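You operate a simulated robot arm through the tools that you are given. There is no shell and no other tool.

Carry out the task below with a simulated two-armed robot. There is one attempt and no reset: what you move stays moved.

TASK
Drill a blind hole 4 mm deep in the clamped bracket, using the depth dial.
Fine: switch off and set the dial back to 10 at the end.

It is judged by the outcome, as a careful person would: the job done as asked, and still so three seconds after it is handed in. It fails if anything else is knocked over, pushed out of place, dropped, spilled or broken.

THE ROBOT
Two 6-joint arms with two-finger grippers on one trunk that stands fixed in place. Base frame: the origin is at the foot of the trunk, x ahead of it, y to its left, z up. Lengths are in mm, angles in rad, forces in N, time in s.
The left shoulder is at [30, 178, 1263], the right one opposite. Each reaches about 826 mm from its shoulder. Payload 2.54 kg a hand.
The TCP of each hand is the grasp point between the finger pads, 30 mm short of the fingertips. In the tool frame z runs along the fingers and y along their closing line. The gripper opens to 116 mm. The gripper's body begins 95 mm behind the TCP.
Orientation is that of the tool frame in the base frame, as a unit quaternion [x, y, z, w]. With the fingers straight down and closing along the base's y, the tool's x points along the base's -x, its y along +y and its z along -z.

THE INTERFACE
- The arms move only by the tool play_rows. It takes "left_commands", "right_commands" or both (then of equal length, played together; a hand with none holds still); each is a list of rows, each a list of 7 numbers: the closure, from 0 (fully open) to 1 (shut), then the shift along the tool's x, y, z in units of 300 mm (1.0 is 300 mm), then the turn, a rotation vector about the tool's x, y, z in units of 60 degrees (1.0 is 60 degrees). In form: [[fingers, dx, dy, dz, rx, ry, rz], ...]. A call has 1 to 20 rows; each row is the pose to reach, as a shift and turn from the pose commanded when the call began, along the tool's axes at that moment. A call with a number of a shift or a turn outside -1 to 1 is refused whole. Rows are played at 5 a second. More than 50 mm and 0.15 rad between two rows, or a gripper value outside its range, and nothing of the call is played. A pose out of reach is approached as far as the arm can. The call stops where the force on the tool passes 40 N (or 10 N more than at its start, if that is more) or the arm is blocked; 0.2 s more then pass. Each finger travels about 153 mm/s and halts on what it meets, pressing with about 29 N; the grip force reading is that of the motor and also rises with nothing between the fingers. The clock runs only during rows and for 0.2 s after the last one: add rows that repeat a pose to give the fingers time. It gives the time, the measured TCP pose, the force on the tool (base axes), the opening and the grip force at its end, in the units of the frame above (readings bear some noise), with the torque about the TCP (base axes, N m) and any sound that the robot's microphone picked up.
- Cameras (640 x 400 px; columns grow to the right, rows downward): "scene" is now at [42.6, 15.6, 2002.8]; the picture's right is [0.28, -0.96, 0.00], its down [-0.69, -0.20, -0.70] and it looks along [0.67, 0.20, -0.72] (base axes); focal length 368 px, centre (320, 200). "left" rides on the left gripper at [69, 15, -122] in its tool frame; the picture's right is [-0.21, 0.98, 0.00], its down [-0.83, -0.18, -0.53] and it looks along [-0.52, -0.11, 0.85] (tool axes); focal length 251 px, centre (320, 200). "right" rides on the right gripper at [69, -15, -122] in its tool frame; the picture's right is [0.21, 0.98, 0.00], its down [-0.83, 0.18, -0.53] and it looks along [-0.52, 0.11, 0.85] (tool axes); focal length 251 px, centre (320, 200). There is no depth. A picture from a camera that has moved, and an enlarged one, comes with that camera's place and axes in the base frame and with its lens. The place of the scene camera against the robot may be out by one fixed shift of up to 18 mm in any direction.
- grab_frame(camera): a new picture of that camera. The clock stands still meanwhile.
- slide_trunk(by): slides the trunk up (or, below 0, down) by that many mm; the arms and the scene camera ride with it, the base frame stays. It gives what a move gives, with no picture.
- pan_tilt(pan, tilt): turns the head with the scene camera to pan (to the left, within 2.496 rad either way) and tilt (down, from -0.506 to 1.204), counted from straight ahead of the robot. It gives what a move gives.
- enlarge(camera, box): a new picture of the part [left, top, right, bottom] of that camera's present view, enlarged. The clock stands still meanwhile.
- hand_in(): hands the job in; it is judged then, once.

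Places have to be worked out from the pictures, the camera data and where the tool is seen. Open the grippers and draw the arms clear of the work before you hand the job in, unless the task says otherwise.

The tools are called after ">>>" as name(argument=value, ...) on one line, values as JSON. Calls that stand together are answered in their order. play_rows: Moves the arms, as the interface text tells. Its arguments: {"type":"object","properties":{"left_commands":{"type":"array"},"right_commands":{"type":"array"}},"required":[]} The other tools are called the same way: slide_trunk (by) slides the trunk up or down; pan_tilt (pan, tilt) turns the head that bears the scene camera; grab_frame (camera) takes a picture; enlarge (camera, box) takes an enlarged picture of a part of a camera's view; hand_in () hands the job in.

At the start:

```text
clock: 0.0
left_tcp_pos: [438.1, 230.2, 1546.3]
left_tool_rot: [0.001, 1.0, 0.0, 0.0]
left_force: [-0.2, 0.5, -0.9]
left_moment: [-0.02, 0.0, 0.02]
left_opening: 116.2
left_gripper_force: 0.1
right_tcp_pos: [419.5, -93.3, 1554.8]
right_tool_rot: [0.0, 1.0, 0.0, 0.0]
right_force: [0.4, 0.7, 0.1]
right_moment: [-0.01, -0.04, 0.0]
right_opening: 116.0
right_gripper_force: 0.0
trunk travel left (down, up): [-475.0, 65.0]
head pan, tilt: [0.288, 0.801]
```

scene: 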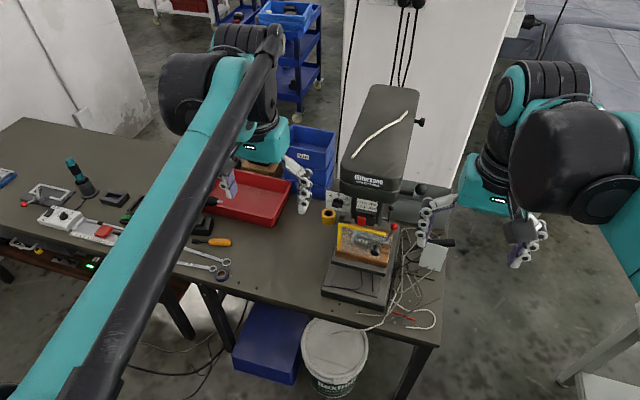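
right: 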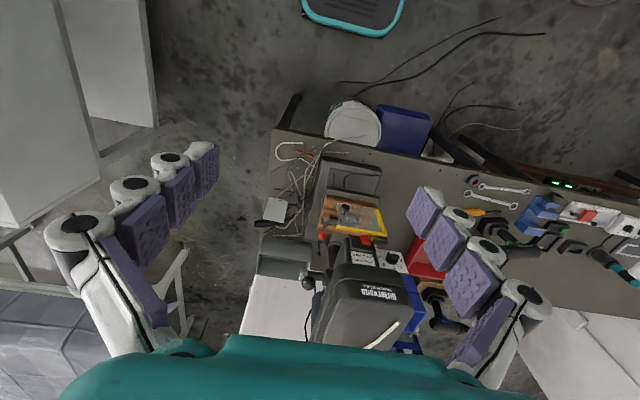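
left: 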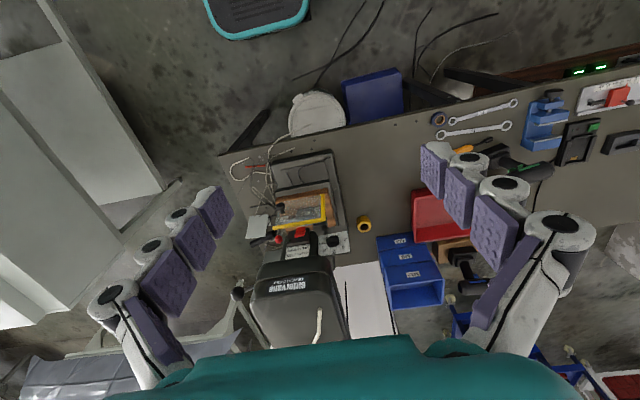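

I see a drill press on a bench with a clamped bracket in front; I first enlarge the scene view around the press to find the dial, switch and feed handle.

>>> enlarge(camera="scene", box=[300, 70, 480, 310])

>>> enlarge(camera="scene", box=[320, 170, 460, 270])

>>> enlarge(camera="left", box=[220, 140, 400, 340])

>>> enlarge(camera="right", box=[240, 130, 440, 350])

```text
1.67 times, centred on (390, 190) of scene
camera zoom: at [42.6, 15.6, 2002.8], right [0.28, -0.96, 0.0], down [-0.69, -0.2, -0.7], along [0.67, 0.2, -0.72], focal length 614 px, centre (203, 217)
```

zoom: 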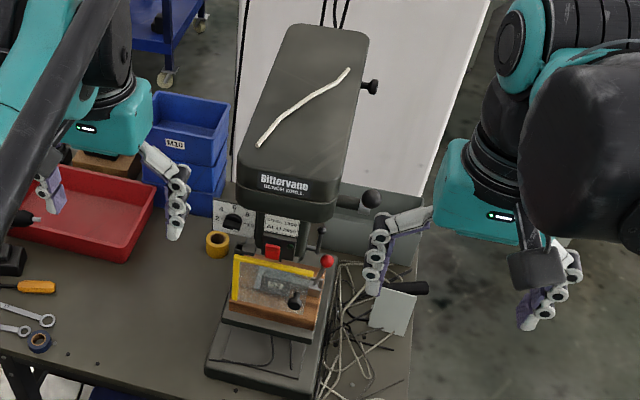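

```text
4.00 times, centred on (390, 220) of scene
camera zoom: at [42.6, 15.6, 2002.8], right [0.28, -0.96, 0.0], down [-0.69, -0.2, -0.7], along [0.67, 0.2, -0.72], focal length 1474 px, centre (40, 120)
```

zoom: 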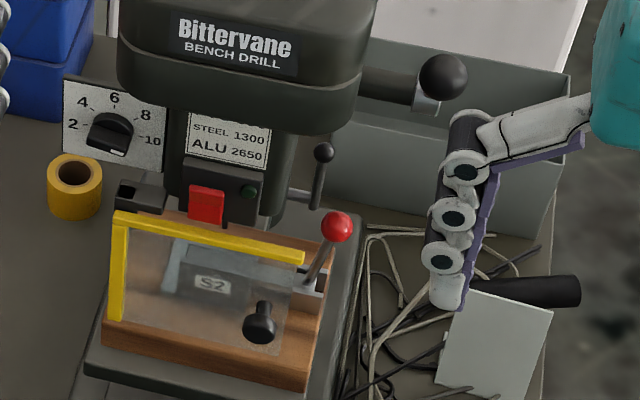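

```text
2.00 times, centred on (310, 240) of left
camera zoom: at [369.4, 246.9, 1670.2], right [0.21, 0.98, 0.0], down [0.83, -0.18, 0.53], along [0.52, -0.11, -0.85], focal length 503 px, centre (340, 120)
```

zoom: 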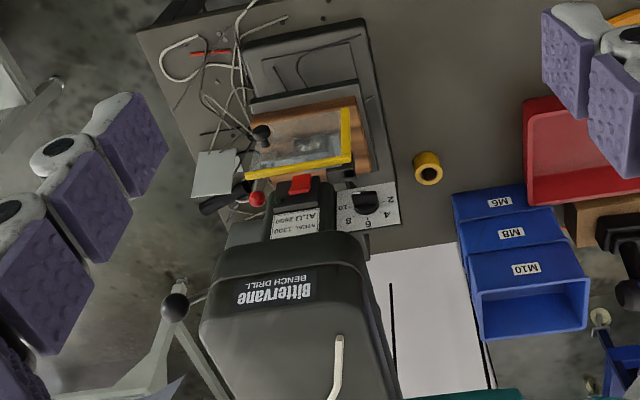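

```text
1.82 times, centred on (340, 240) of right
camera zoom: at [349.2, -107.3, 1676.8], right [-0.21, 0.98, 0.0], down [0.83, 0.18, 0.53], along [0.52, 0.11, -0.85], focal length 457 px, centre (284, 127)
```

zoom: 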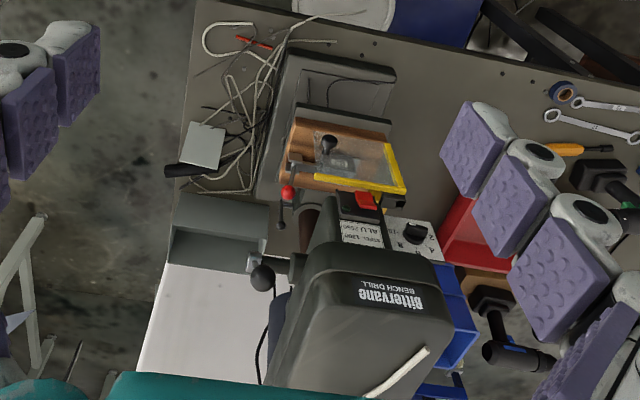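

The dial knob triangulates to about (799, 191, 1178), the red switch to (771, 106, 1154), a black ball lever to (801, -37, 1298) and the guard knob to (742, 49, 1055). I bring both hands forward and down, tilted 45°, staying clear of the press, to get close views.

>>> play_rows(left_commands=[[0, -0.0675, -0.0083, 0.1234, 0, -0.094, 0], [0, -0.135, -0.0167, 0.2467, 0, -0.1875, 0], [0, -0.2025, -0.025, 0.37, 0, -0.281, 0], [0, -0.27, -0.033, 0.4935, 0, -0.375, 0], [0, -0.3375, -0.0417, 0.6169, 0, -0.469, 0], [0, -0.405, -0.05, 0.74, 0, -0.5625, 0], [0, -0.4725, -0.0583, 0.8636, 0, -0.656, 0], [0, -0.54, -0.0667, 0.987, 0, -0.75, 0]], right_commands=[[0, -0.0585, -0.0153, 0.1145, 0, -0.094, 0], [0, -0.117, -0.0305, 0.229, 0, -0.1875, 0], [0, -0.1755, -0.0458, 0.3435, 0, -0.281, 0], [0, -0.234, -0.061, 0.458, 0, -0.375, 0], [0, -0.2925, -0.0763, 0.5725, 0, -0.469, 0], [0, -0.351, -0.0915, 0.687, 0, -0.5625, 0], [0, -0.4095, -0.1068, 0.8015, 0, -0.656, 0], [0, -0.468, -0.122, 0.916, 0, -0.75, 0]])

```text
clock: 1.8
left_tcp_pos: [605.3, 211.3, 1249.4]
left_tool_rot: [0.0, 0.924, 0.001, 0.382]
left_force: [1.1, -0.2, -0.3]
left_moment: [0.03, 0.04, -0.03]
left_opening: 115.9
left_gripper_force: 0.1
right_tcp_pos: [564.8, -128.9, 1276.6]
right_tool_rot: [0.0, 0.924, 0.0, 0.382]
right_force: [0.5, -0.3, 0.1]
right_moment: [0.05, 0.05, 0.0]
right_opening: 115.9
right_gripper_force: 0.1
trunk travel left (down, up): [-475.0, 65.0]
head pan, tilt: [0.288, 0.801]
```

The hands reached their viewing spots. I take pictures from both hands and the scene.

>>> grab_frame(camera="left")

>>> grab_frame(camera="right")

>>> grab_frame(camera="scene")

```text
taken
camera left: at [470.6, 226.4, 1288.5], right [0.15, 0.98, 0.15], down [0.21, -0.18, 0.96], along [0.97, -0.12, -0.23], focal length 251 px, centre (320, 200)
```

left: 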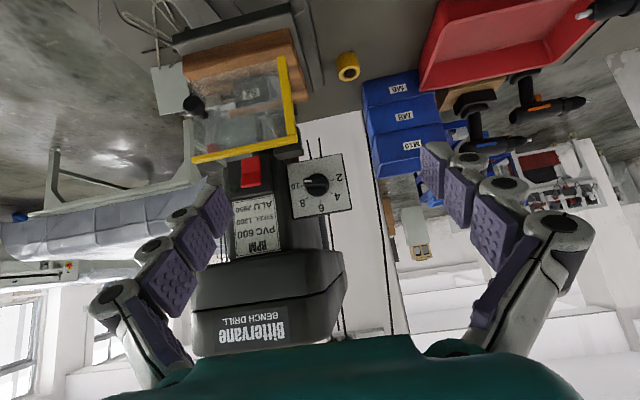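

```text
taken
camera right: at [428.5, -144.0, 1315.0], right [-0.15, 0.98, -0.15], down [0.21, 0.18, 0.96], along [0.97, 0.11, -0.23], focal length 251 px, centre (320, 200)
```

right: 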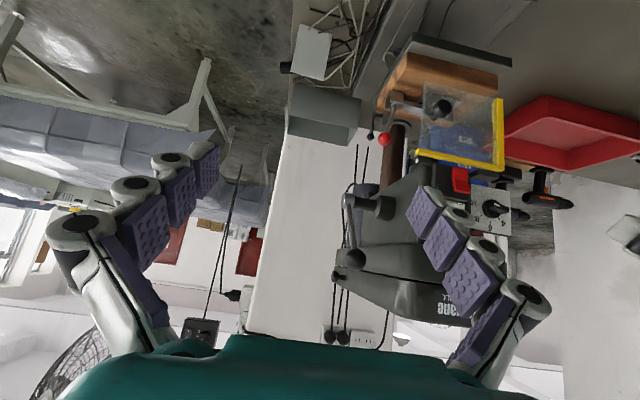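

```text
taken
camera scene: at [49.8, 16.0, 2002.6], right [0.28, -0.96, 0.0], down [-0.69, -0.2, -0.69], along [0.66, 0.2, -0.72], focal length 368 px, centre (320, 200)
```

scene: 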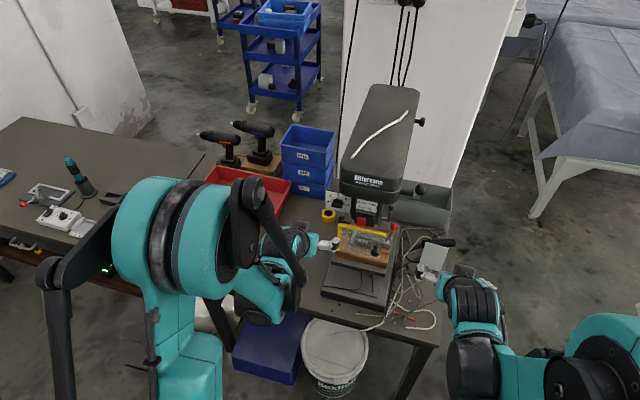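

Good views (hand pictures are upside down). I enlarge the dial, switch, guard and lever areas.

>>> enlarge(camera="left", box=[220, 130, 380, 230])

>>> enlarge(camera="left", box=[140, 0, 340, 170])

>>> enlarge(camera="right", box=[320, 60, 520, 200])

>>> enlarge(camera="right", box=[310, 150, 480, 330])

>>> enlarge(camera="scene", box=[310, 170, 450, 310])

```text
4.00 times, centred on (300, 180) of left
camera zoom: at [470.6, 226.4, 1288.5], right [0.15, 0.98, 0.15], down [0.21, -0.18, 0.96], along [0.97, -0.12, -0.23], focal length 1006 px, centre (400, 280)
```

zoom: 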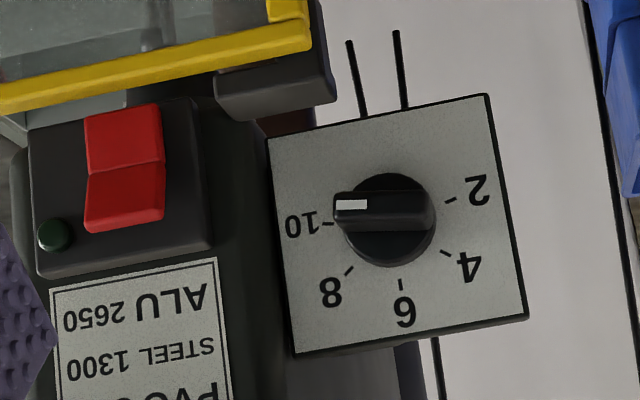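

```text
2.35 times, centred on (240, 85) of left
camera zoom: at [470.6, 226.4, 1288.5], right [0.15, 0.98, 0.15], down [0.21, -0.18, 0.96], along [0.97, -0.12, -0.23], focal length 592 px, centre (508, 471)
```

zoom: 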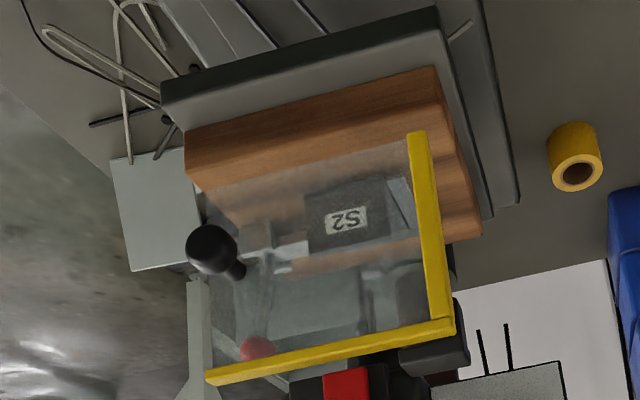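

```text
2.86 times, centred on (420, 130) of right
camera zoom: at [428.5, -144.0, 1315.0], right [-0.15, 0.98, -0.15], down [0.21, 0.18, 0.96], along [0.97, 0.11, -0.23], focal length 718 px, centre (34, 400)
```

zoom: 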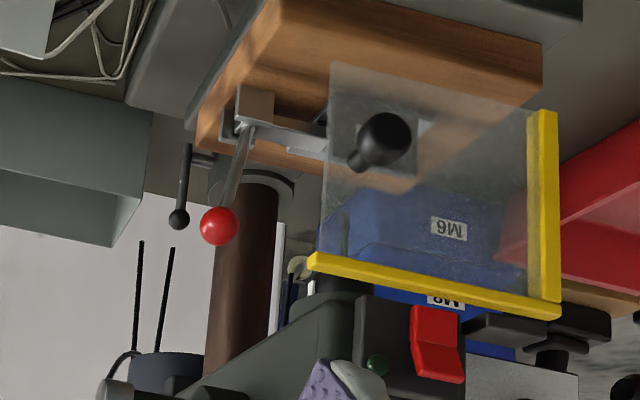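

```text
2.22 times, centred on (395, 240) of right
camera zoom: at [428.5, -144.0, 1315.0], right [-0.15, 0.98, -0.15], down [0.21, 0.18, 0.96], along [0.97, 0.11, -0.23], focal length 559 px, centre (153, 111)
```

zoom: 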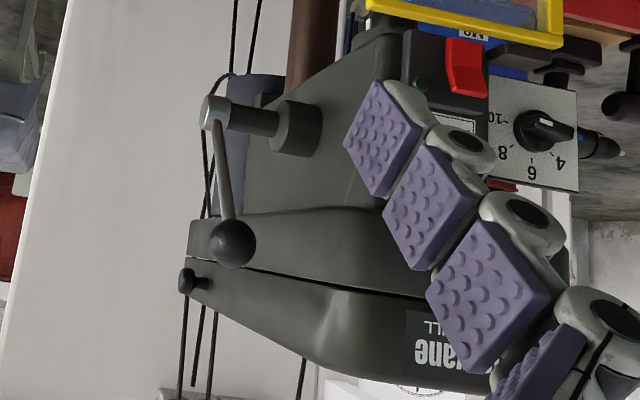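

```text
2.86 times, centred on (380, 240) of scene
camera zoom: at [49.8, 16.0, 2002.6], right [0.28, -0.96, 0.0], down [-0.69, -0.2, -0.69], along [0.66, 0.2, -0.72], focal length 1052 px, centre (149, 86)
```

zoom: 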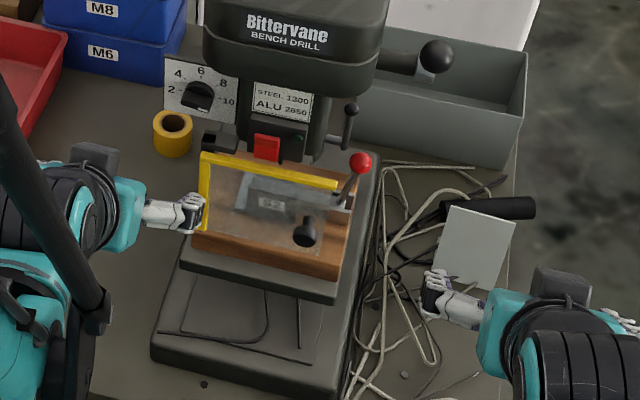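

The dial points at 10 now (2-4-6-8-10 run clockwise from left over top to right). The guard panel is a vertical pane in front of the chuck, and the feed lever's ball is on the head's right side. I zoom further on the switch and the chuck/bracket area.

>>> enlarge(camera="left", box=[224, 145, 280, 200])

>>> enlarge(camera="left", box=[180, 80, 300, 165])

>>> enlarge(camera="right", box=[400, 140, 480, 200])

>>> enlarge(camera="scene", box=[330, 190, 420, 280])

```text
7.27 times, centred on (252, 172) of left
camera zoom: at [470.6, 226.4, 1288.5], right [0.15, 0.98, 0.15], down [0.21, -0.18, 0.96], along [0.97, -0.12, -0.23], focal length 1829 px, centre (814, 400)
```

zoom: 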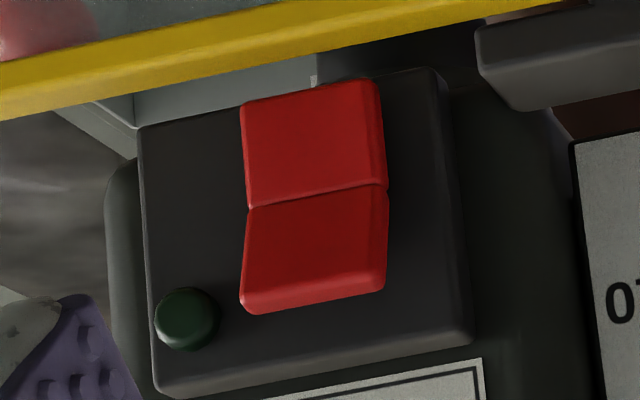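

```text
4.71 times, centred on (240, 122) of left
camera zoom: at [470.6, 226.4, 1288.5], right [0.15, 0.98, 0.15], down [0.21, -0.18, 0.96], along [0.97, -0.12, -0.23], focal length 1183 px, centre (696, 565)
```

zoom: 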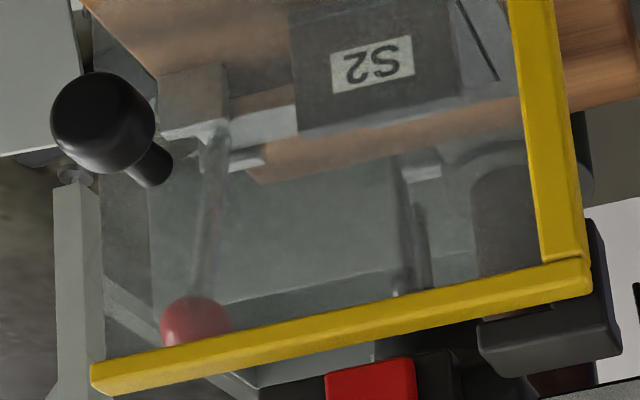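

```text
6.67 times, centred on (440, 170) of right
camera zoom: at [428.5, -144.0, 1315.0], right [-0.15, 0.98, -0.15], down [0.21, 0.18, 0.96], along [0.97, 0.11, -0.23], focal length 1676 px, centre (-480, 400)
```

zoom: 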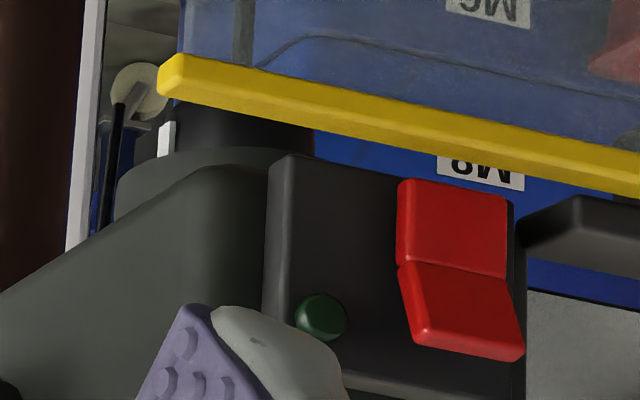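

```text
4.44 times, centred on (375, 235) of scene
camera zoom: at [49.8, 16.0, 2002.6], right [0.28, -0.96, 0.0], down [-0.69, -0.2, -0.69], along [0.66, 0.2, -0.72], focal length 1637 px, centre (76, 44)
```

zoom: 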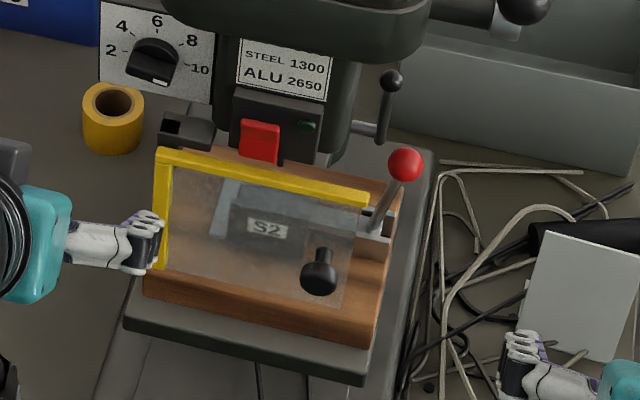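

The red rocker has its upper half standing out (off), with a dark green lamp/button beside it; the guard is closed in front of the chuck. I bring the left hand to a horizontal, forward-pointing pose in front of the dial, rolled so the fingers close vertically (first half of the turn).

>>> play_rows(left_commands=[[0.3, -0.0094, -0.011, 0.0479, -0.0419, -0.0419, 0.101], [0.6, -0.0189, -0.0219, 0.0957, -0.0837, -0.0837, 0.202], [0.6, -0.0283, -0.0329, 0.1436, -0.1256, -0.1256, 0.303], [0.6, -0.0377, -0.0438, 0.1914, -0.1674, -0.1674, 0.404], [0.6, -0.0471, -0.0548, 0.2393, -0.2093, -0.2093, 0.505], [0.6, -0.0566, -0.0657, 0.2871, -0.2511, -0.2511, 0.606], [0.6, -0.066, -0.0767, 0.335, -0.293, -0.293, 0.707]])

>>> play_rows(left_commands=[[0.6, 0, 0, 0, -0.0419, -0.0419, 0.101], [0.6, 0, 0, 0, -0.0837, -0.0837, 0.202], [0.6, 0, 0, 0, -0.1256, -0.1256, 0.303], [0.6, 0, 0, 0, -0.1674, -0.1674, 0.404], [0.6, 0, 0, 0, -0.2093, -0.2093, 0.505], [0.6, 0, 0, 0, -0.2511, -0.2511, 0.606], [0.6, 0, 0, 0, -0.293, -0.293, 0.707]])

```text
clock: 3.4
left_tcp_pos: [718.0, 186.0, 1215.8]
left_tool_rot: [0.276, 0.783, 0.275, 0.484]
left_force: [0.4, -0.1, 0.1]
left_moment: [0.0, 0.0, 0.01]
left_opening: 46.7
left_gripper_force: 0.0
left hand out of reach, approached as far as the arm can: row 4, 5, 6, 7
right_tcp_pos: [561.1, -129.3, 1279.0]
right_tool_rot: [0.001, 0.924, 0.0, 0.381]
right_force: [-0.2, 0.5, -0.2]
right_moment: [0.01, 0.04, 0.01]
right_opening: 115.8
right_gripper_force: 0.1
trunk travel left (down, up): [-475.0, 65.0]
head pan, tilt: [0.288, 0.801]
```

```text
clock: 5.0
left_tcp_pos: [771.6, 191.4, 1244.0]
left_tool_rot: [0.492, 0.515, 0.491, 0.501]
left_force: [-20.1, 14.6, -4.3]
left_moment: [0.17, 0.47, 0.14]
left_opening: 53.6
left_gripper_force: 2.7
left hand out of reach, approached as far as the arm can: row 1, 2, 3, 4, 5, 6, 7
right_tcp_pos: [557.0, -126.9, 1281.2]
right_tool_rot: [-0.001, 0.924, -0.001, 0.384]
right_force: [0.2, -0.3, 0.5]
right_moment: [-0.01, -0.02, -0.01]
right_opening: 116.0
right_gripper_force: 0.0
trunk travel left (down, up): [-475.0, 65.0]
head pan, tilt: [0.288, 0.801]
```

The left hand could not hold the commanded pose and ended at (772, 191, 1244) with a light contact force of ~20 N. Before moving I look at the scene.

>>> enlarge(camera="scene", box=[200, 120, 440, 300])

>>> grab_frame(camera="left")

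>>> grab_frame(camera="right")

```text
2.22 times, centred on (320, 210) of scene
camera zoom: at [38.1, 20.2, 2002.9], right [0.28, -0.96, 0.0], down [-0.69, -0.21, -0.7], along [0.67, 0.2, -0.72], focal length 819 px, centre (320, 178)
```

zoom: 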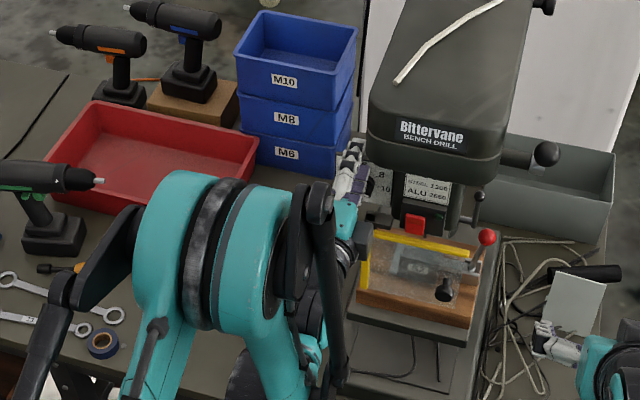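

```text
taken
camera left: at [650.0, 259.0, 1260.3], right [0.02, -0.18, 0.98], down [-0.52, -0.84, -0.14], along [0.85, -0.51, -0.11], focal length 251 px, centre (320, 200)
```

left: 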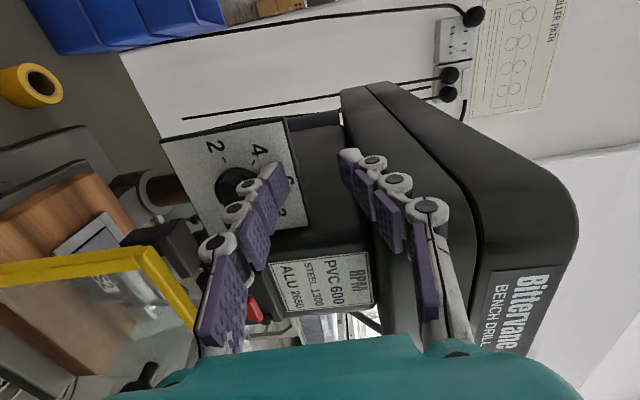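

```text
taken
camera right: at [420.7, -141.0, 1318.3], right [-0.15, 0.98, -0.15], down [0.2, 0.18, 0.96], along [0.97, 0.11, -0.23], focal length 251 px, centre (320, 200)
```

right: 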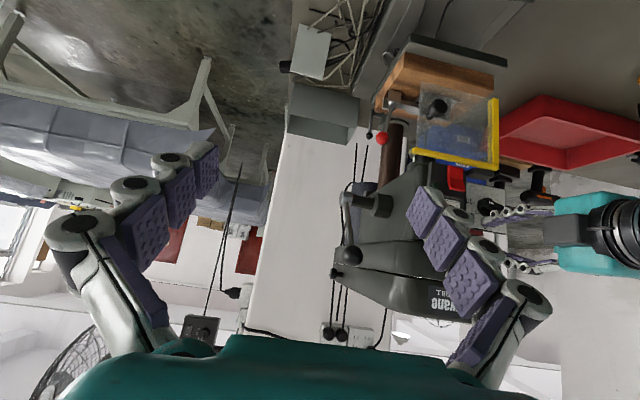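

The lower fingertip rests against the dial plate; the pose needs the hand higher relative to the shoulder. I back out by reversing the last turn, which retraces the path away from the plate.

>>> play_rows(left_commands=[[0.6, 0, 0, 0, 0.0419, 0.0419, -0.101], [0.6, 0, 0, 0, 0.0837, 0.0837, -0.202], [0.6, 0, 0, 0, 0.1256, 0.1256, -0.303], [0.6, 0, 0, 0, 0.1674, 0.1674, -0.404], [0.6, 0, 0, 0, 0.2093, 0.2093, -0.505], [0.6, 0, 0, 0, 0.2511, 0.2511, -0.606], [0.6, 0, 0, 0, 0.293, 0.293, -0.707]])

```text
clock: 6.2
left_tcp_pos: [774.8, 185.6, 1241.8]
left_tool_rot: [0.361, 0.7, 0.361, 0.499]
left_force: [-13.5, 0.8, -7.2]
left_moment: [0.15, 0.05, -0.12]
left_opening: 53.4
left_gripper_force: 0.1
right_tcp_pos: [557.8, -129.9, 1280.4]
right_tool_rot: [0.001, 0.924, -0.001, 0.383]
right_force: [0.0, -0.4, -0.7]
right_moment: [0.0, -0.01, 0.03]
right_opening: 116.3
right_gripper_force: 0.0
trunk travel left (down, up): [-475.0, 65.0]
head pan, tilt: [0.288, 0.801]
stopped in row 5 (left hand): the force on the tool passed its limit at 44 N (the readings are from after the stop); the commanded pose is now the measured one
```

It stopped on contact at 44 N and re-based the commanded pose. From this pose I pull straight back (−x) away from the plate.

>>> play_rows(left_commands=[[0.6, 0.012, -0.0073, -0.048, 0, 0, 0], [0.6, 0.024, -0.0145, -0.096, 0, 0, 0], [0.6, 0.036, -0.0218, -0.144, 0, 0, 0], [0.6, 0.048, -0.029, -0.192, 0, 0, 0]])

```text
clock: 7.2
left_tcp_pos: [731.6, 184.6, 1249.1]
left_tool_rot: [0.361, 0.7, 0.361, 0.5]
left_force: [-0.2, 0.3, -0.7]
left_moment: [0.02, -0.02, 0.0]
left_opening: 46.4
left_gripper_force: 0.1
left hand out of reach, approached as far as the arm can: row 3, 4
right_tcp_pos: [559.6, -129.9, 1278.4]
right_tool_rot: [0.0, 0.924, 0.0, 0.383]
right_force: [0.6, -0.3, 0.1]
right_moment: [-0.04, 0.03, -0.01]
right_opening: 115.9
right_gripper_force: 0.1
trunk travel left (down, up): [-475.0, 65.0]
head pan, tilt: [0.288, 0.801]
```

The hand is free again (no force). I check that the press and dial are unmoved.

>>> grab_frame(camera="left")

>>> grab_frame(camera="right")

>>> grab_frame(camera="scene")

```text
taken
camera left: at [601.2, 233.8, 1262.1], right [0.19, 0.28, 0.94], down [-0.34, -0.88, 0.33], along [0.92, -0.38, -0.07], focal length 251 px, centre (320, 200)
```

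left: 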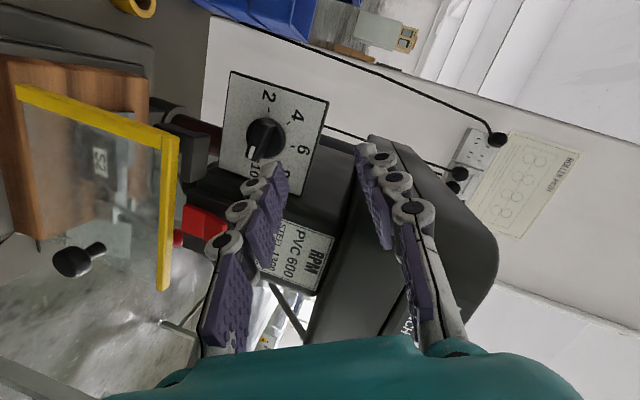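

```text
taken
camera right: at [423.4, -144.4, 1317.1], right [-0.15, 0.98, -0.15], down [0.21, 0.18, 0.96], along [0.97, 0.11, -0.23], focal length 251 px, centre (320, 200)
```

right: 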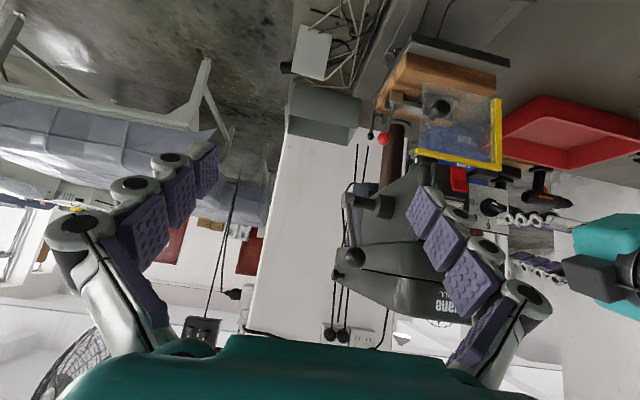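

```text
taken
camera scene: at [42.4, 15.5, 2002.8], right [0.28, -0.96, 0.0], down [-0.69, -0.2, -0.7], along [0.67, 0.2, -0.72], focal length 368 px, centre (320, 200)
```

scene: 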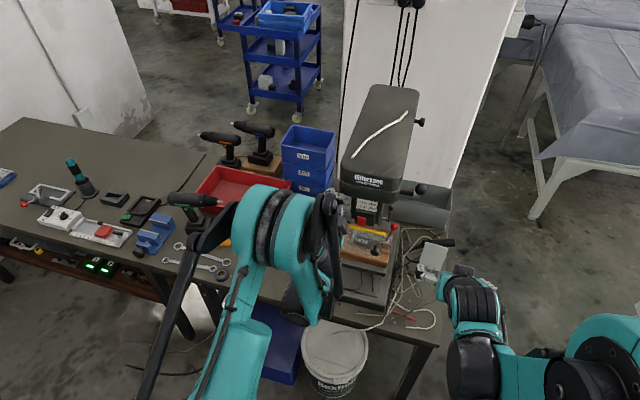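

Nothing moved and the dial still reads 10. I bring the left hand back to its earlier viewing pose, so I can then lower the trunk to make the horizontal pose reachable.

>>> play_rows(left_commands=[[0.6, 0.015, 0.0006, -0.0362, 0.0394, 0.0394, -0.0952], [0.6, 0.03, 0.0011, -0.0724, 0.0788, 0.0788, -0.1904], [0.6, 0.045, 0.0017, -0.1086, 0.1182, 0.1182, -0.2856], [0.6, 0.06, 0.0023, -0.1448, 0.1576, 0.1576, -0.3808], [0.6, 0.075, 0.0029, -0.181, 0.197, 0.197, -0.476], [0.6, 0.09, 0.0034, -0.2172, 0.2364, 0.2364, -0.5712], [0.6, 0.105, 0.004, -0.2534, 0.2758, 0.2758, -0.6664], [0.6, 0.12, 0.0046, -0.2896, 0.3152, 0.3152, -0.7616], [0.6, 0.135, 0.0051, -0.3258, 0.3546, 0.3546, -0.8568], [0.6, 0.15, 0.0057, -0.362, 0.394, 0.394, -0.952]])

```text
clock: 9.4
left_tcp_pos: [615.5, 210.8, 1256.1]
left_tool_rot: [0.0, 0.925, -0.001, 0.38]
left_force: [0.4, 0.0, 0.3]
left_moment: [0.01, 0.0, 0.0]
left_opening: 46.5
left_gripper_force: 0.0
right_tcp_pos: [559.5, -128.1, 1279.2]
right_tool_rot: [0.0, 0.924, 0.0, 0.383]
right_force: [0.4, -0.1, 0.2]
right_moment: [-0.01, -0.01, 0.01]
right_opening: 116.1
right_gripper_force: 0.0
trunk travel left (down, up): [-475.0, 65.0]
head pan, tilt: [0.288, 0.801]
```

The hand is back and clear. The elbows ride high, so lowering the trunk is safe; I slide it down 180 mm.

>>> slide_trunk(by=-180)

```text
clock: 11.4
left_tcp_pos: [616.3, 209.4, 1076.3]
left_tool_rot: [0.0, 0.925, 0.001, 0.381]
left_force: [0.0, 0.8, 0.3]
left_moment: [0.0, -0.01, 0.02]
left_opening: 46.2
left_gripper_force: 0.0
right_tcp_pos: [559.5, -128.5, 1099.0]
right_tool_rot: [0.0, 0.924, -0.001, 0.383]
right_force: [-0.5, -0.1, 0.3]
right_moment: [0.02, -0.01, -0.02]
right_opening: 116.0
right_gripper_force: 0.0
trunk travel left (down, up): [-295.0, 245.0]
head pan, tilt: [0.288, 0.801]
```

Trunk is down 180 mm (commanded pose evidently follows the reached one). Now I raise the left hand to dial height while levelling the fingers to horizontal, keeping ~85 mm clear of the dial.

>>> play_rows(left_commands=[[0.6, -0.0628, -0.0055, -0.0283, 0, -0.125, 0], [0.6, -0.1257, -0.011, -0.0567, 0, -0.25, 0], [0.6, -0.1885, -0.0165, -0.085, 0, -0.375, 0], [0.6, -0.2513, -0.022, -0.1133, 0, -0.5, 0], [0.6, -0.3142, -0.0275, -0.1417, 0, -0.625, 0], [0.6, -0.377, -0.033, -0.17, 0, -0.75, 0]])

```text
clock: 12.8
left_tcp_pos: [667.2, 198.2, 1195.7]
left_tool_rot: [0.003, 0.725, -0.002, 0.689]
left_force: [-0.6, -0.2, -0.6]
left_moment: [0.0, -0.01, 0.04]
left_opening: 46.5
left_gripper_force: 0.1
left hand out of reach, approached as far as the arm can: row 5, 6
right_tcp_pos: [560.5, -129.1, 1099.5]
right_tool_rot: [0.0, 0.924, 0.001, 0.383]
right_force: [0.5, -0.5, 0.2]
right_moment: [0.02, 0.0, 0.02]
right_opening: 116.1
right_gripper_force: 0.1
trunk travel left (down, up): [-295.0, 245.0]
head pan, tilt: [0.288, 0.801]
```

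The fingers now point forward within 3° of level. I roll the hand about the finger axis by +45° while moving 30 mm ahead, then check.

>>> play_rows(left_commands=[[0.6, 0, -0.005, 0.0167, 0, 0, 0.125], [0.6, 0, -0.01, 0.0333, 0, 0, 0.25], [0.6, 0, -0.015, 0.05, 0, 0, 0.375], [0.6, 0, -0.02, 0.0667, 0, 0, 0.5], [0.6, 0, -0.025, 0.0833, 0, 0, 0.625], [0.6, 0, -0.03, 0.1, 0, 0, 0.75]])

```text
clock: 14.2
left_tcp_pos: [696.0, 189.0, 1193.4]
left_tool_rot: [0.282, 0.668, 0.262, 0.637]
left_force: [0.1, -0.7, 0.4]
left_moment: [-0.03, 0.01, -0.01]
left_opening: 46.2
left_gripper_force: 0.1
right_tcp_pos: [560.3, -129.7, 1099.4]
right_tool_rot: [0.0, 0.924, -0.001, 0.383]
right_force: [-1.2, 0.4, 0.0]
right_moment: [-0.02, -0.03, 0.0]
right_opening: 116.1
right_gripper_force: 0.1
trunk travel left (down, up): [-295.0, 245.0]
head pan, tilt: [0.288, 0.801]
```

That worked without reach trouble. I roll the other 45° in place.

>>> play_rows(left_commands=[[0.6, 0, 0, 0, 0, 0, 0.125], [0.6, 0, 0, 0, 0, 0, 0.25], [0.6, 0, 0, 0, 0, 0, 0.375], [0.6, 0, 0, 0, 0, 0, 0.5], [0.6, 0, 0, 0, 0, 0, 0.625], [0.6, 0, 0, 0, 0, 0, 0.75]])

>>> grab_frame(camera="left")

```text
clock: 15.6
left_tcp_pos: [696.0, 188.2, 1194.2]
left_tool_rot: [0.516, 0.51, 0.486, 0.488]
left_force: [0.4, -0.2, -0.1]
left_moment: [-0.04, 0.01, -0.01]
left_opening: 46.3
left_gripper_force: 0.0
right_tcp_pos: [558.8, -129.6, 1098.8]
right_tool_rot: [0.0, 0.924, 0.0, 0.382]
right_force: [0.7, 0.5, -0.1]
right_moment: [0.01, 0.01, 0.0]
right_opening: 116.0
right_gripper_force: 0.1
trunk travel left (down, up): [-295.0, 245.0]
head pan, tilt: [0.288, 0.801]
```

```text
taken
camera left: at [576.3, 258.6, 1216.9], right [0.05, -0.22, 0.97], down [-0.55, -0.82, -0.16], along [0.83, -0.53, -0.16], focal length 251 px, centre (320, 200)
```

left: 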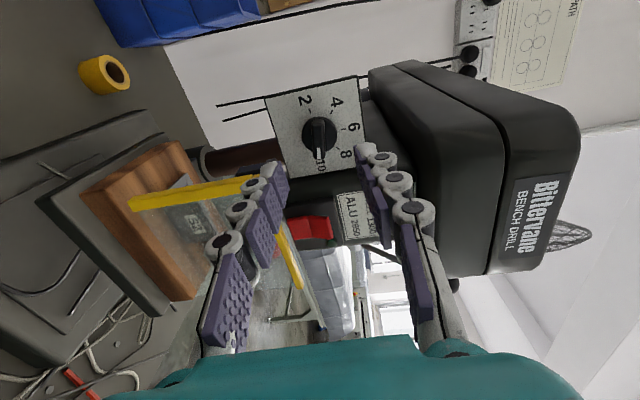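

Good view of the dial between the fingers. I enlarge it to locate the knob and its bar precisely.

>>> enlarge(camera="left", box=[255, 70, 395, 180])

```text
3.64 times, centred on (325, 125) of left
camera zoom: at [576.3, 258.6, 1216.9], right [0.05, -0.22, 0.97], down [-0.55, -0.82, -0.16], along [0.83, -0.53, -0.16], focal length 914 px, centre (302, 473)
```

zoom: 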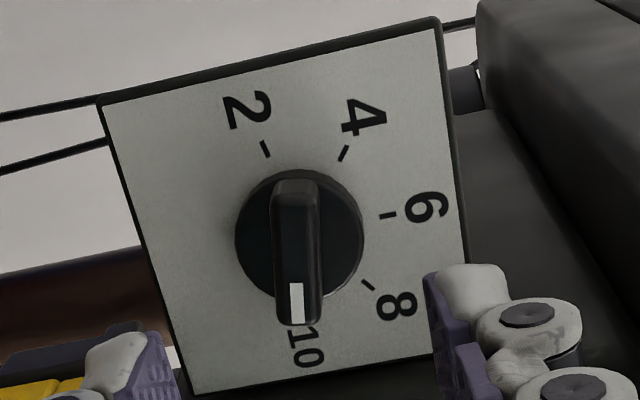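

The knob's bar lies horizontal (pointing to 10), centred near (781, 187, 1190), about 11 mm wide, with the plate at x≈799. I level the pitch, narrow the fingers to ~28 mm and move to x≈735 for a check.

>>> play_rows(left_commands=[[0.76, 0, 0, 0, 0, 0, 0], [0.76, -0.002, -0.0033, 0.0653, -0.025, 0, 0], [0.76, -0.004, -0.0065, 0.1307, -0.05, 0, 0], [0.76, -0.004, -0.0065, 0.1307, -0.05, 0, 0]])

>>> grab_frame(camera="left")

>>> enlarge(camera="left", box=[220, 80, 420, 240])

>>> enlarge(camera="scene", box=[280, 120, 420, 230])

```text
clock: 16.6
left_tcp_pos: [735.7, 188.3, 1190.5]
left_tool_rot: [0.503, 0.499, 0.498, 0.5]
left_force: [0.4, 1.1, 0.5]
left_moment: [-0.02, -0.01, 0.03]
left_opening: 27.8
left_gripper_force: 0.1
right_tcp_pos: [560.1, -130.1, 1099.5]
right_tool_rot: [0.0, 0.924, 0.0, 0.382]
right_force: [0.7, -0.2, -0.6]
right_moment: [0.0, 0.0, 0.03]
right_opening: 116.0
right_gripper_force: 0.0
trunk travel left (down, up): [-295.0, 245.0]
head pan, tilt: [0.288, 0.801]
```

```text
taken
camera left: at [614.8, 256.6, 1207.1], right [0.0, -0.22, 0.98], down [-0.54, -0.82, -0.18], along [0.84, -0.53, -0.12], focal length 251 px, centre (320, 200)
```

left: 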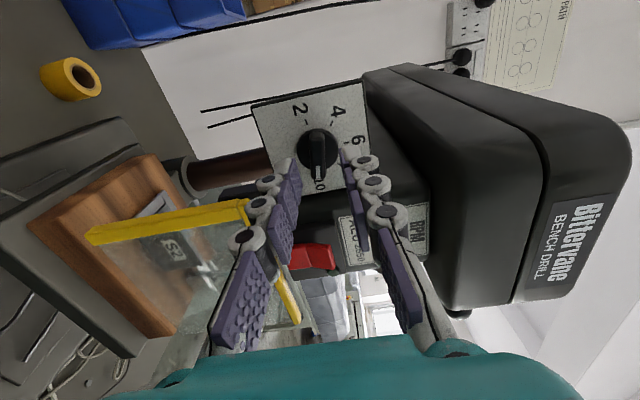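

```text
2.50 times, centred on (320, 160) of left
camera zoom: at [614.8, 256.6, 1207.1], right [0.0, -0.22, 0.98], down [-0.54, -0.82, -0.18], along [0.84, -0.53, -0.12], focal length 629 px, centre (320, 300)
```

zoom: 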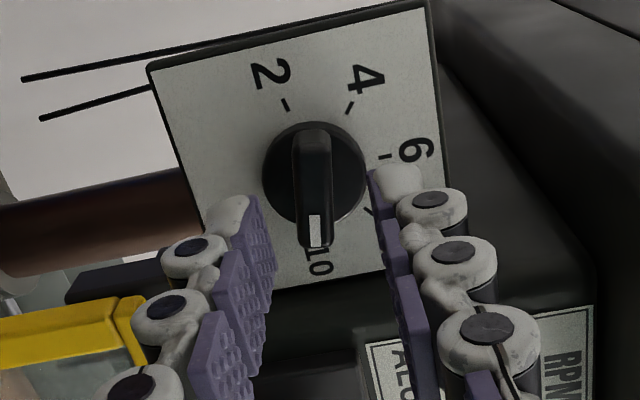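

```text
3.64 times, centred on (350, 175) of scene
camera zoom: at [42.1, 15.6, 1822.9], right [0.28, -0.96, 0.0], down [-0.69, -0.2, -0.7], along [0.67, 0.2, -0.72], focal length 1340 px, centre (211, 291)
```

zoom: 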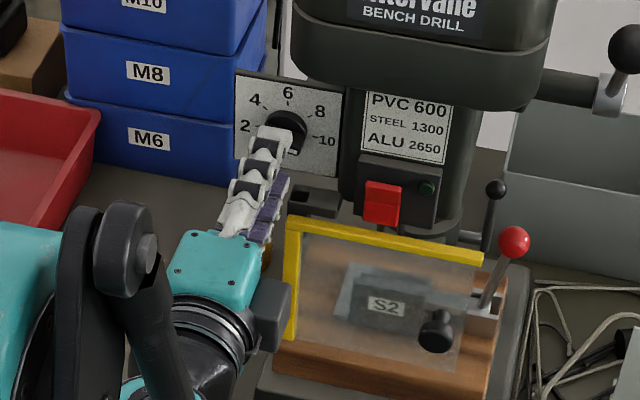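

The finger gap is centred on the bar. I advance 22 mm (tips to x≈788) in small steps.

>>> play_rows(left_commands=[[0.76, 0, 0, 0.02, 0, 0, 0], [0.76, 0, 0, 0.04, 0, 0, 0], [0.76, 0, 0, 0.06, 0, 0, 0], [0.76, 0, 0, 0.073, 0, 0, 0], [0.76, 0, 0, 0.073, 0, 0, 0]])

>>> enlarge(camera="left", box=[220, 80, 420, 240])

```text
clock: 17.8
left_tcp_pos: [756.9, 187.7, 1189.7]
left_tool_rot: [0.504, 0.498, 0.497, 0.501]
left_force: [0.5, 0.6, 0.0]
left_moment: [-0.01, -0.01, 0.01]
left_opening: 27.8
left_gripper_force: 0.1
right_tcp_pos: [559.3, -128.8, 1099.6]
right_tool_rot: [0.0, 0.924, 0.0, 0.382]
right_force: [0.4, -0.2, 0.8]
right_moment: [-0.03, 0.04, 0.0]
right_opening: 116.1
right_gripper_force: 0.1
trunk travel left (down, up): [-295.0, 245.0]
head pan, tilt: [0.288, 0.801]
```

```text
2.50 times, centred on (320, 160) of left
camera zoom: at [636.9, 256.3, 1207.2], right [0.0, -0.22, 0.98], down [-0.54, -0.82, -0.18], along [0.84, -0.53, -0.12], focal length 629 px, centre (320, 300)
```

zoom: 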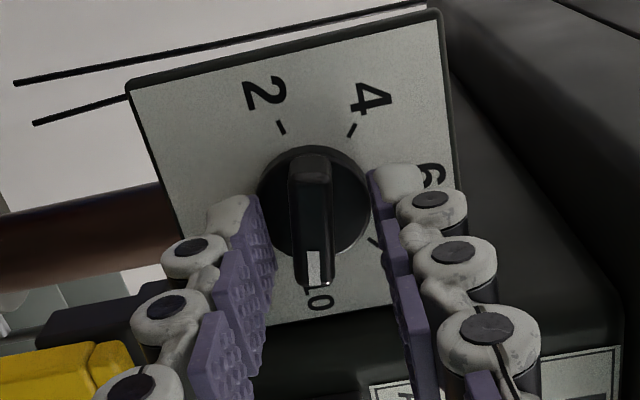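

No contact yet. I advance another 5 mm and then close on the bar.

>>> play_rows(left_commands=[[0.76, 0, 0, 0.008, 0, 0, 0], [0.76, 0, 0, 0.0165, 0, 0, 0], [0.85, 0, 0, 0.0165, 0, 0, 0], [0.93, 0, 0, 0.0165, 0, 0, 0], [1.0, 0, 0, 0.0165, 0, 0, 0], [1.0, 0, 0, 0.0165, 0, 0, 0]])

>>> enlarge(camera="left", box=[220, 80, 420, 240])

```text
clock: 19.0
left_tcp_pos: [762.7, 187.4, 1188.1]
left_tool_rot: [0.505, 0.498, 0.497, 0.5]
left_force: [-7.6, -1.4, -20.9]
left_moment: [-0.02, 0.47, 0.61]
left_opening: 10.8
left_gripper_force: 37.5
right_tcp_pos: [560.5, -128.6, 1098.2]
right_tool_rot: [0.0, 0.924, 0.0, 0.382]
right_force: [-0.1, 0.2, 0.5]
right_moment: [0.03, -0.01, 0.02]
right_opening: 116.2
right_gripper_force: 0.0
trunk travel left (down, up): [-295.0, 245.0]
head pan, tilt: [0.288, 0.801]
stopped in row 6 (left hand): the force on the tool passed its limit at 42 N (the readings are from after the stop); the commanded pose is now the measured one
```

```text
2.50 times, centred on (320, 160) of left
camera zoom: at [642.2, 256.4, 1205.6], right [0.0, -0.22, 0.98], down [-0.54, -0.82, -0.18], along [0.84, -0.53, -0.12], focal length 629 px, centre (320, 300)
```

zoom: 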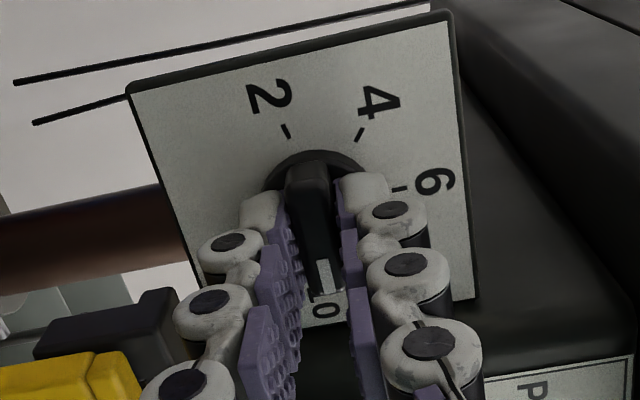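

The fingers hold the bar (opening 10.8 mm). The side force of −21 N in z says the knob centre is slightly lower, so I shift down ~2 mm to relax the grip.

>>> play_rows(left_commands=[[1.0, 0, -0.0035, 0, 0, 0, 0], [1.0, 0, -0.007, 0, 0, 0, 0], [1.0, 0, -0.007, 0, 0, 0, 0]])

```text
clock: 19.8
left_tcp_pos: [762.2, 187.7, 1187.6]
left_tool_rot: [0.503, 0.499, 0.497, 0.501]
left_force: [10.7, 3.2, 15.2]
left_moment: [0.0, -0.46, -0.75]
left_opening: 10.8
left_gripper_force: 37.9
right_tcp_pos: [560.8, -128.6, 1099.0]
right_tool_rot: [0.0, 0.924, 0.0, 0.382]
right_force: [0.1, 0.0, 0.7]
right_moment: [-0.02, 0.04, 0.01]
right_opening: 116.3
right_gripper_force: 0.0
trunk travel left (down, up): [-295.0, 245.0]
head pan, tilt: [0.288, 0.801]
```

Force flipped to +15 N, so the centre is ~0.9 mm up from here. I correct that and start turning counter-clockwise (seen from the front) by 15° to test.

>>> play_rows(left_commands=[[1.0, 0, 0.003, 0, 0, 0, 0], [1.0, 0, 0.003, 0, 0, 0, -0.083], [1.0, 0, 0.003, 0, 0, 0, -0.167], [1.0, 0, 0.003, 0, 0, 0, -0.25], [1.0, 0, 0.003, 0, 0, 0, -0.25]])

>>> enlarge(camera="left", box=[220, 80, 420, 240])

```text
clock: 21.0
left_tcp_pos: [761.7, 186.5, 1189.0]
left_tool_rot: [0.434, 0.56, 0.428, 0.561]
left_force: [21.0, 4.8, 23.5]
left_moment: [0.0, -0.75, -0.27]
left_opening: 10.8
left_gripper_force: 38.0
right_tcp_pos: [560.4, -128.7, 1098.7]
right_tool_rot: [0.0, 0.924, 0.0, 0.383]
right_force: [-0.2, -0.8, 0.0]
right_moment: [-0.03, 0.01, -0.01]
right_opening: 116.1
right_gripper_force: 0.0
trunk travel left (down, up): [-295.0, 245.0]
head pan, tilt: [0.288, 0.801]
```

```text
2.50 times, centred on (320, 160) of left
camera zoom: at [642.0, 257.8, 1187.3], right [0.01, 0.04, 1.0], down [-0.54, -0.84, 0.04], along [0.84, -0.54, 0.02], focal length 629 px, centre (320, 300)
```

zoom: 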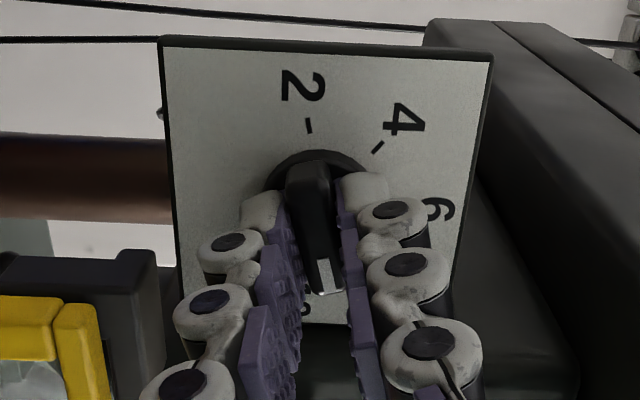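

The knob turns with the hand (now ~15° off 10). Sideways force of ~24 N suggests the knob axis is a few mm to the left; I ease the grip slightly, shift ~3 mm left, and re-close to check the forces.

>>> play_rows(left_commands=[[0.88, 0, 0, 0, 0, 0, 0], [0.88, 0.0045, 0.0024, 0.002, 0, 0, 0], [0.88, 0.009, 0.0048, 0.003, 0, 0, 0], [1.0, 0.009, 0.0048, 0.003, 0, 0, 0], [1.0, 0.009, 0.0048, 0.003, 0, 0, 0]])

```text
clock: 22.2
left_tcp_pos: [762.6, 190.2, 1187.4]
left_tool_rot: [0.436, 0.559, 0.426, 0.562]
left_force: [-17.7, -4.2, -26.8]
left_moment: [0.05, 0.63, -0.51]
left_opening: 10.7
left_gripper_force: 37.6
right_tcp_pos: [559.6, -129.3, 1099.7]
right_tool_rot: [0.0, 0.923, 0.0, 0.384]
right_force: [0.0, -0.5, 0.4]
right_moment: [0.02, -0.01, 0.04]
right_opening: 115.9
right_gripper_force: 0.0
trunk travel left (down, up): [-295.0, 245.0]
head pan, tilt: [0.288, 0.801]
```

The sign flips with how the fingers close, so the side force is just finger asymmetry. I loosen to a snug cage (~12 mm), recentre at about y=188.5, z=1188.3, and turn 45° further.

>>> play_rows(left_commands=[[0.89, 0, 0, 0, 0, 0, 0], [0.89, -0.0055, 0.0013, 0, 0, 0, 0], [0.89, -0.0055, 0.0013, 0, 0, 0, -0.107], [0.89, -0.0055, 0.0013, 0, 0, 0, -0.214], [0.89, -0.0055, 0.0013, 0, 0, 0, -0.321], [0.89, -0.0055, 0.0013, 0, 0, 0, -0.428], [0.89, -0.0055, 0.0013, 0, 0, 0, -0.535], [0.89, -0.0055, 0.0013, 0, 0, 0, -0.642], [0.89, -0.0055, 0.0013, 0, 0, 0, -0.75], [0.89, -0.0055, 0.0013, 0, 0, 0, -0.75]])

>>> enlarge(camera="left", box=[220, 80, 420, 240])

```text
clock: 24.4
left_tcp_pos: [763.4, 188.1, 1190.8]
left_tool_rot: [0.187, 0.684, 0.179, 0.682]
left_force: [-5.9, -2.1, -1.0]
left_moment: [-0.01, 0.02, 0.09]
left_opening: 13.1
left_gripper_force: 0.6
right_tcp_pos: [558.7, -129.6, 1099.7]
right_tool_rot: [0.0, 0.924, 0.0, 0.383]
right_force: [-0.1, 0.1, 0.2]
right_moment: [-0.01, -0.03, -0.01]
right_opening: 116.2
right_gripper_force: 0.1
trunk travel left (down, up): [-295.0, 245.0]
head pan, tilt: [0.288, 0.801]
```

```text
2.50 times, centred on (320, 160) of left
camera zoom: at [641.6, 236.0, 1140.1], right [0.01, 0.74, 0.67], down [-0.54, -0.57, 0.63], along [0.84, -0.37, 0.39], focal length 629 px, centre (320, 300)
```

zoom: 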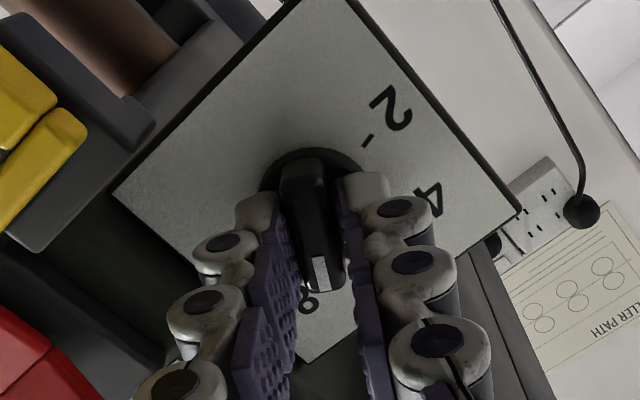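

Turning smoothly with almost no force (60° done). I continue by another 60°.

>>> play_rows(left_commands=[[0.89, 0, 0, 0, 0, 0, -0.1], [0.89, 0, 0, 0, 0, 0, -0.2], [0.89, 0, 0, 0, 0, 0, -0.3], [0.89, 0, 0, 0, 0, 0, -0.4], [0.89, 0, 0, 0, 0, 0, -0.5], [0.89, 0, 0, 0, 0, 0, -0.6], [0.89, 0, 0, 0, 0, 0, -0.7], [0.89, 0, 0, 0, 0, 0, -0.8], [0.89, 0, 0, 0, 0, 0, -0.9], [0.89, 0, 0, 0, 0, 0, -1.0], [0.89, 0, 0, 0, 0, 0, -1.0]])

>>> enlarge(camera="left", box=[220, 80, 420, 240])

```text
clock: 26.8
left_tcp_pos: [761.7, 188.9, 1189.5]
left_tool_rot: [-0.18, 0.685, -0.186, 0.681]
left_force: [-3.8, 1.4, -1.0]
left_moment: [-0.02, 0.04, 0.11]
left_opening: 13.7
left_gripper_force: 0.3
right_tcp_pos: [558.7, -130.1, 1099.7]
right_tool_rot: [0.0, 0.924, 0.0, 0.383]
right_force: [0.8, -0.8, -0.5]
right_moment: [0.02, 0.01, -0.01]
right_opening: 115.9
right_gripper_force: 0.0
trunk travel left (down, up): [-295.0, 245.0]
head pan, tilt: [0.288, 0.801]
```

```text
2.50 times, centred on (320, 160) of left
camera zoom: at [640.7, 167.5, 1124.6], right [0.01, 0.95, -0.3], down [-0.53, 0.26, 0.81], along [0.85, 0.15, 0.51], focal length 629 px, centre (320, 300)
```

zoom: 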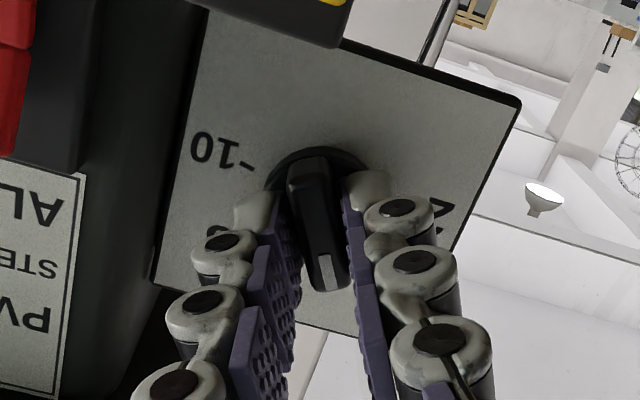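

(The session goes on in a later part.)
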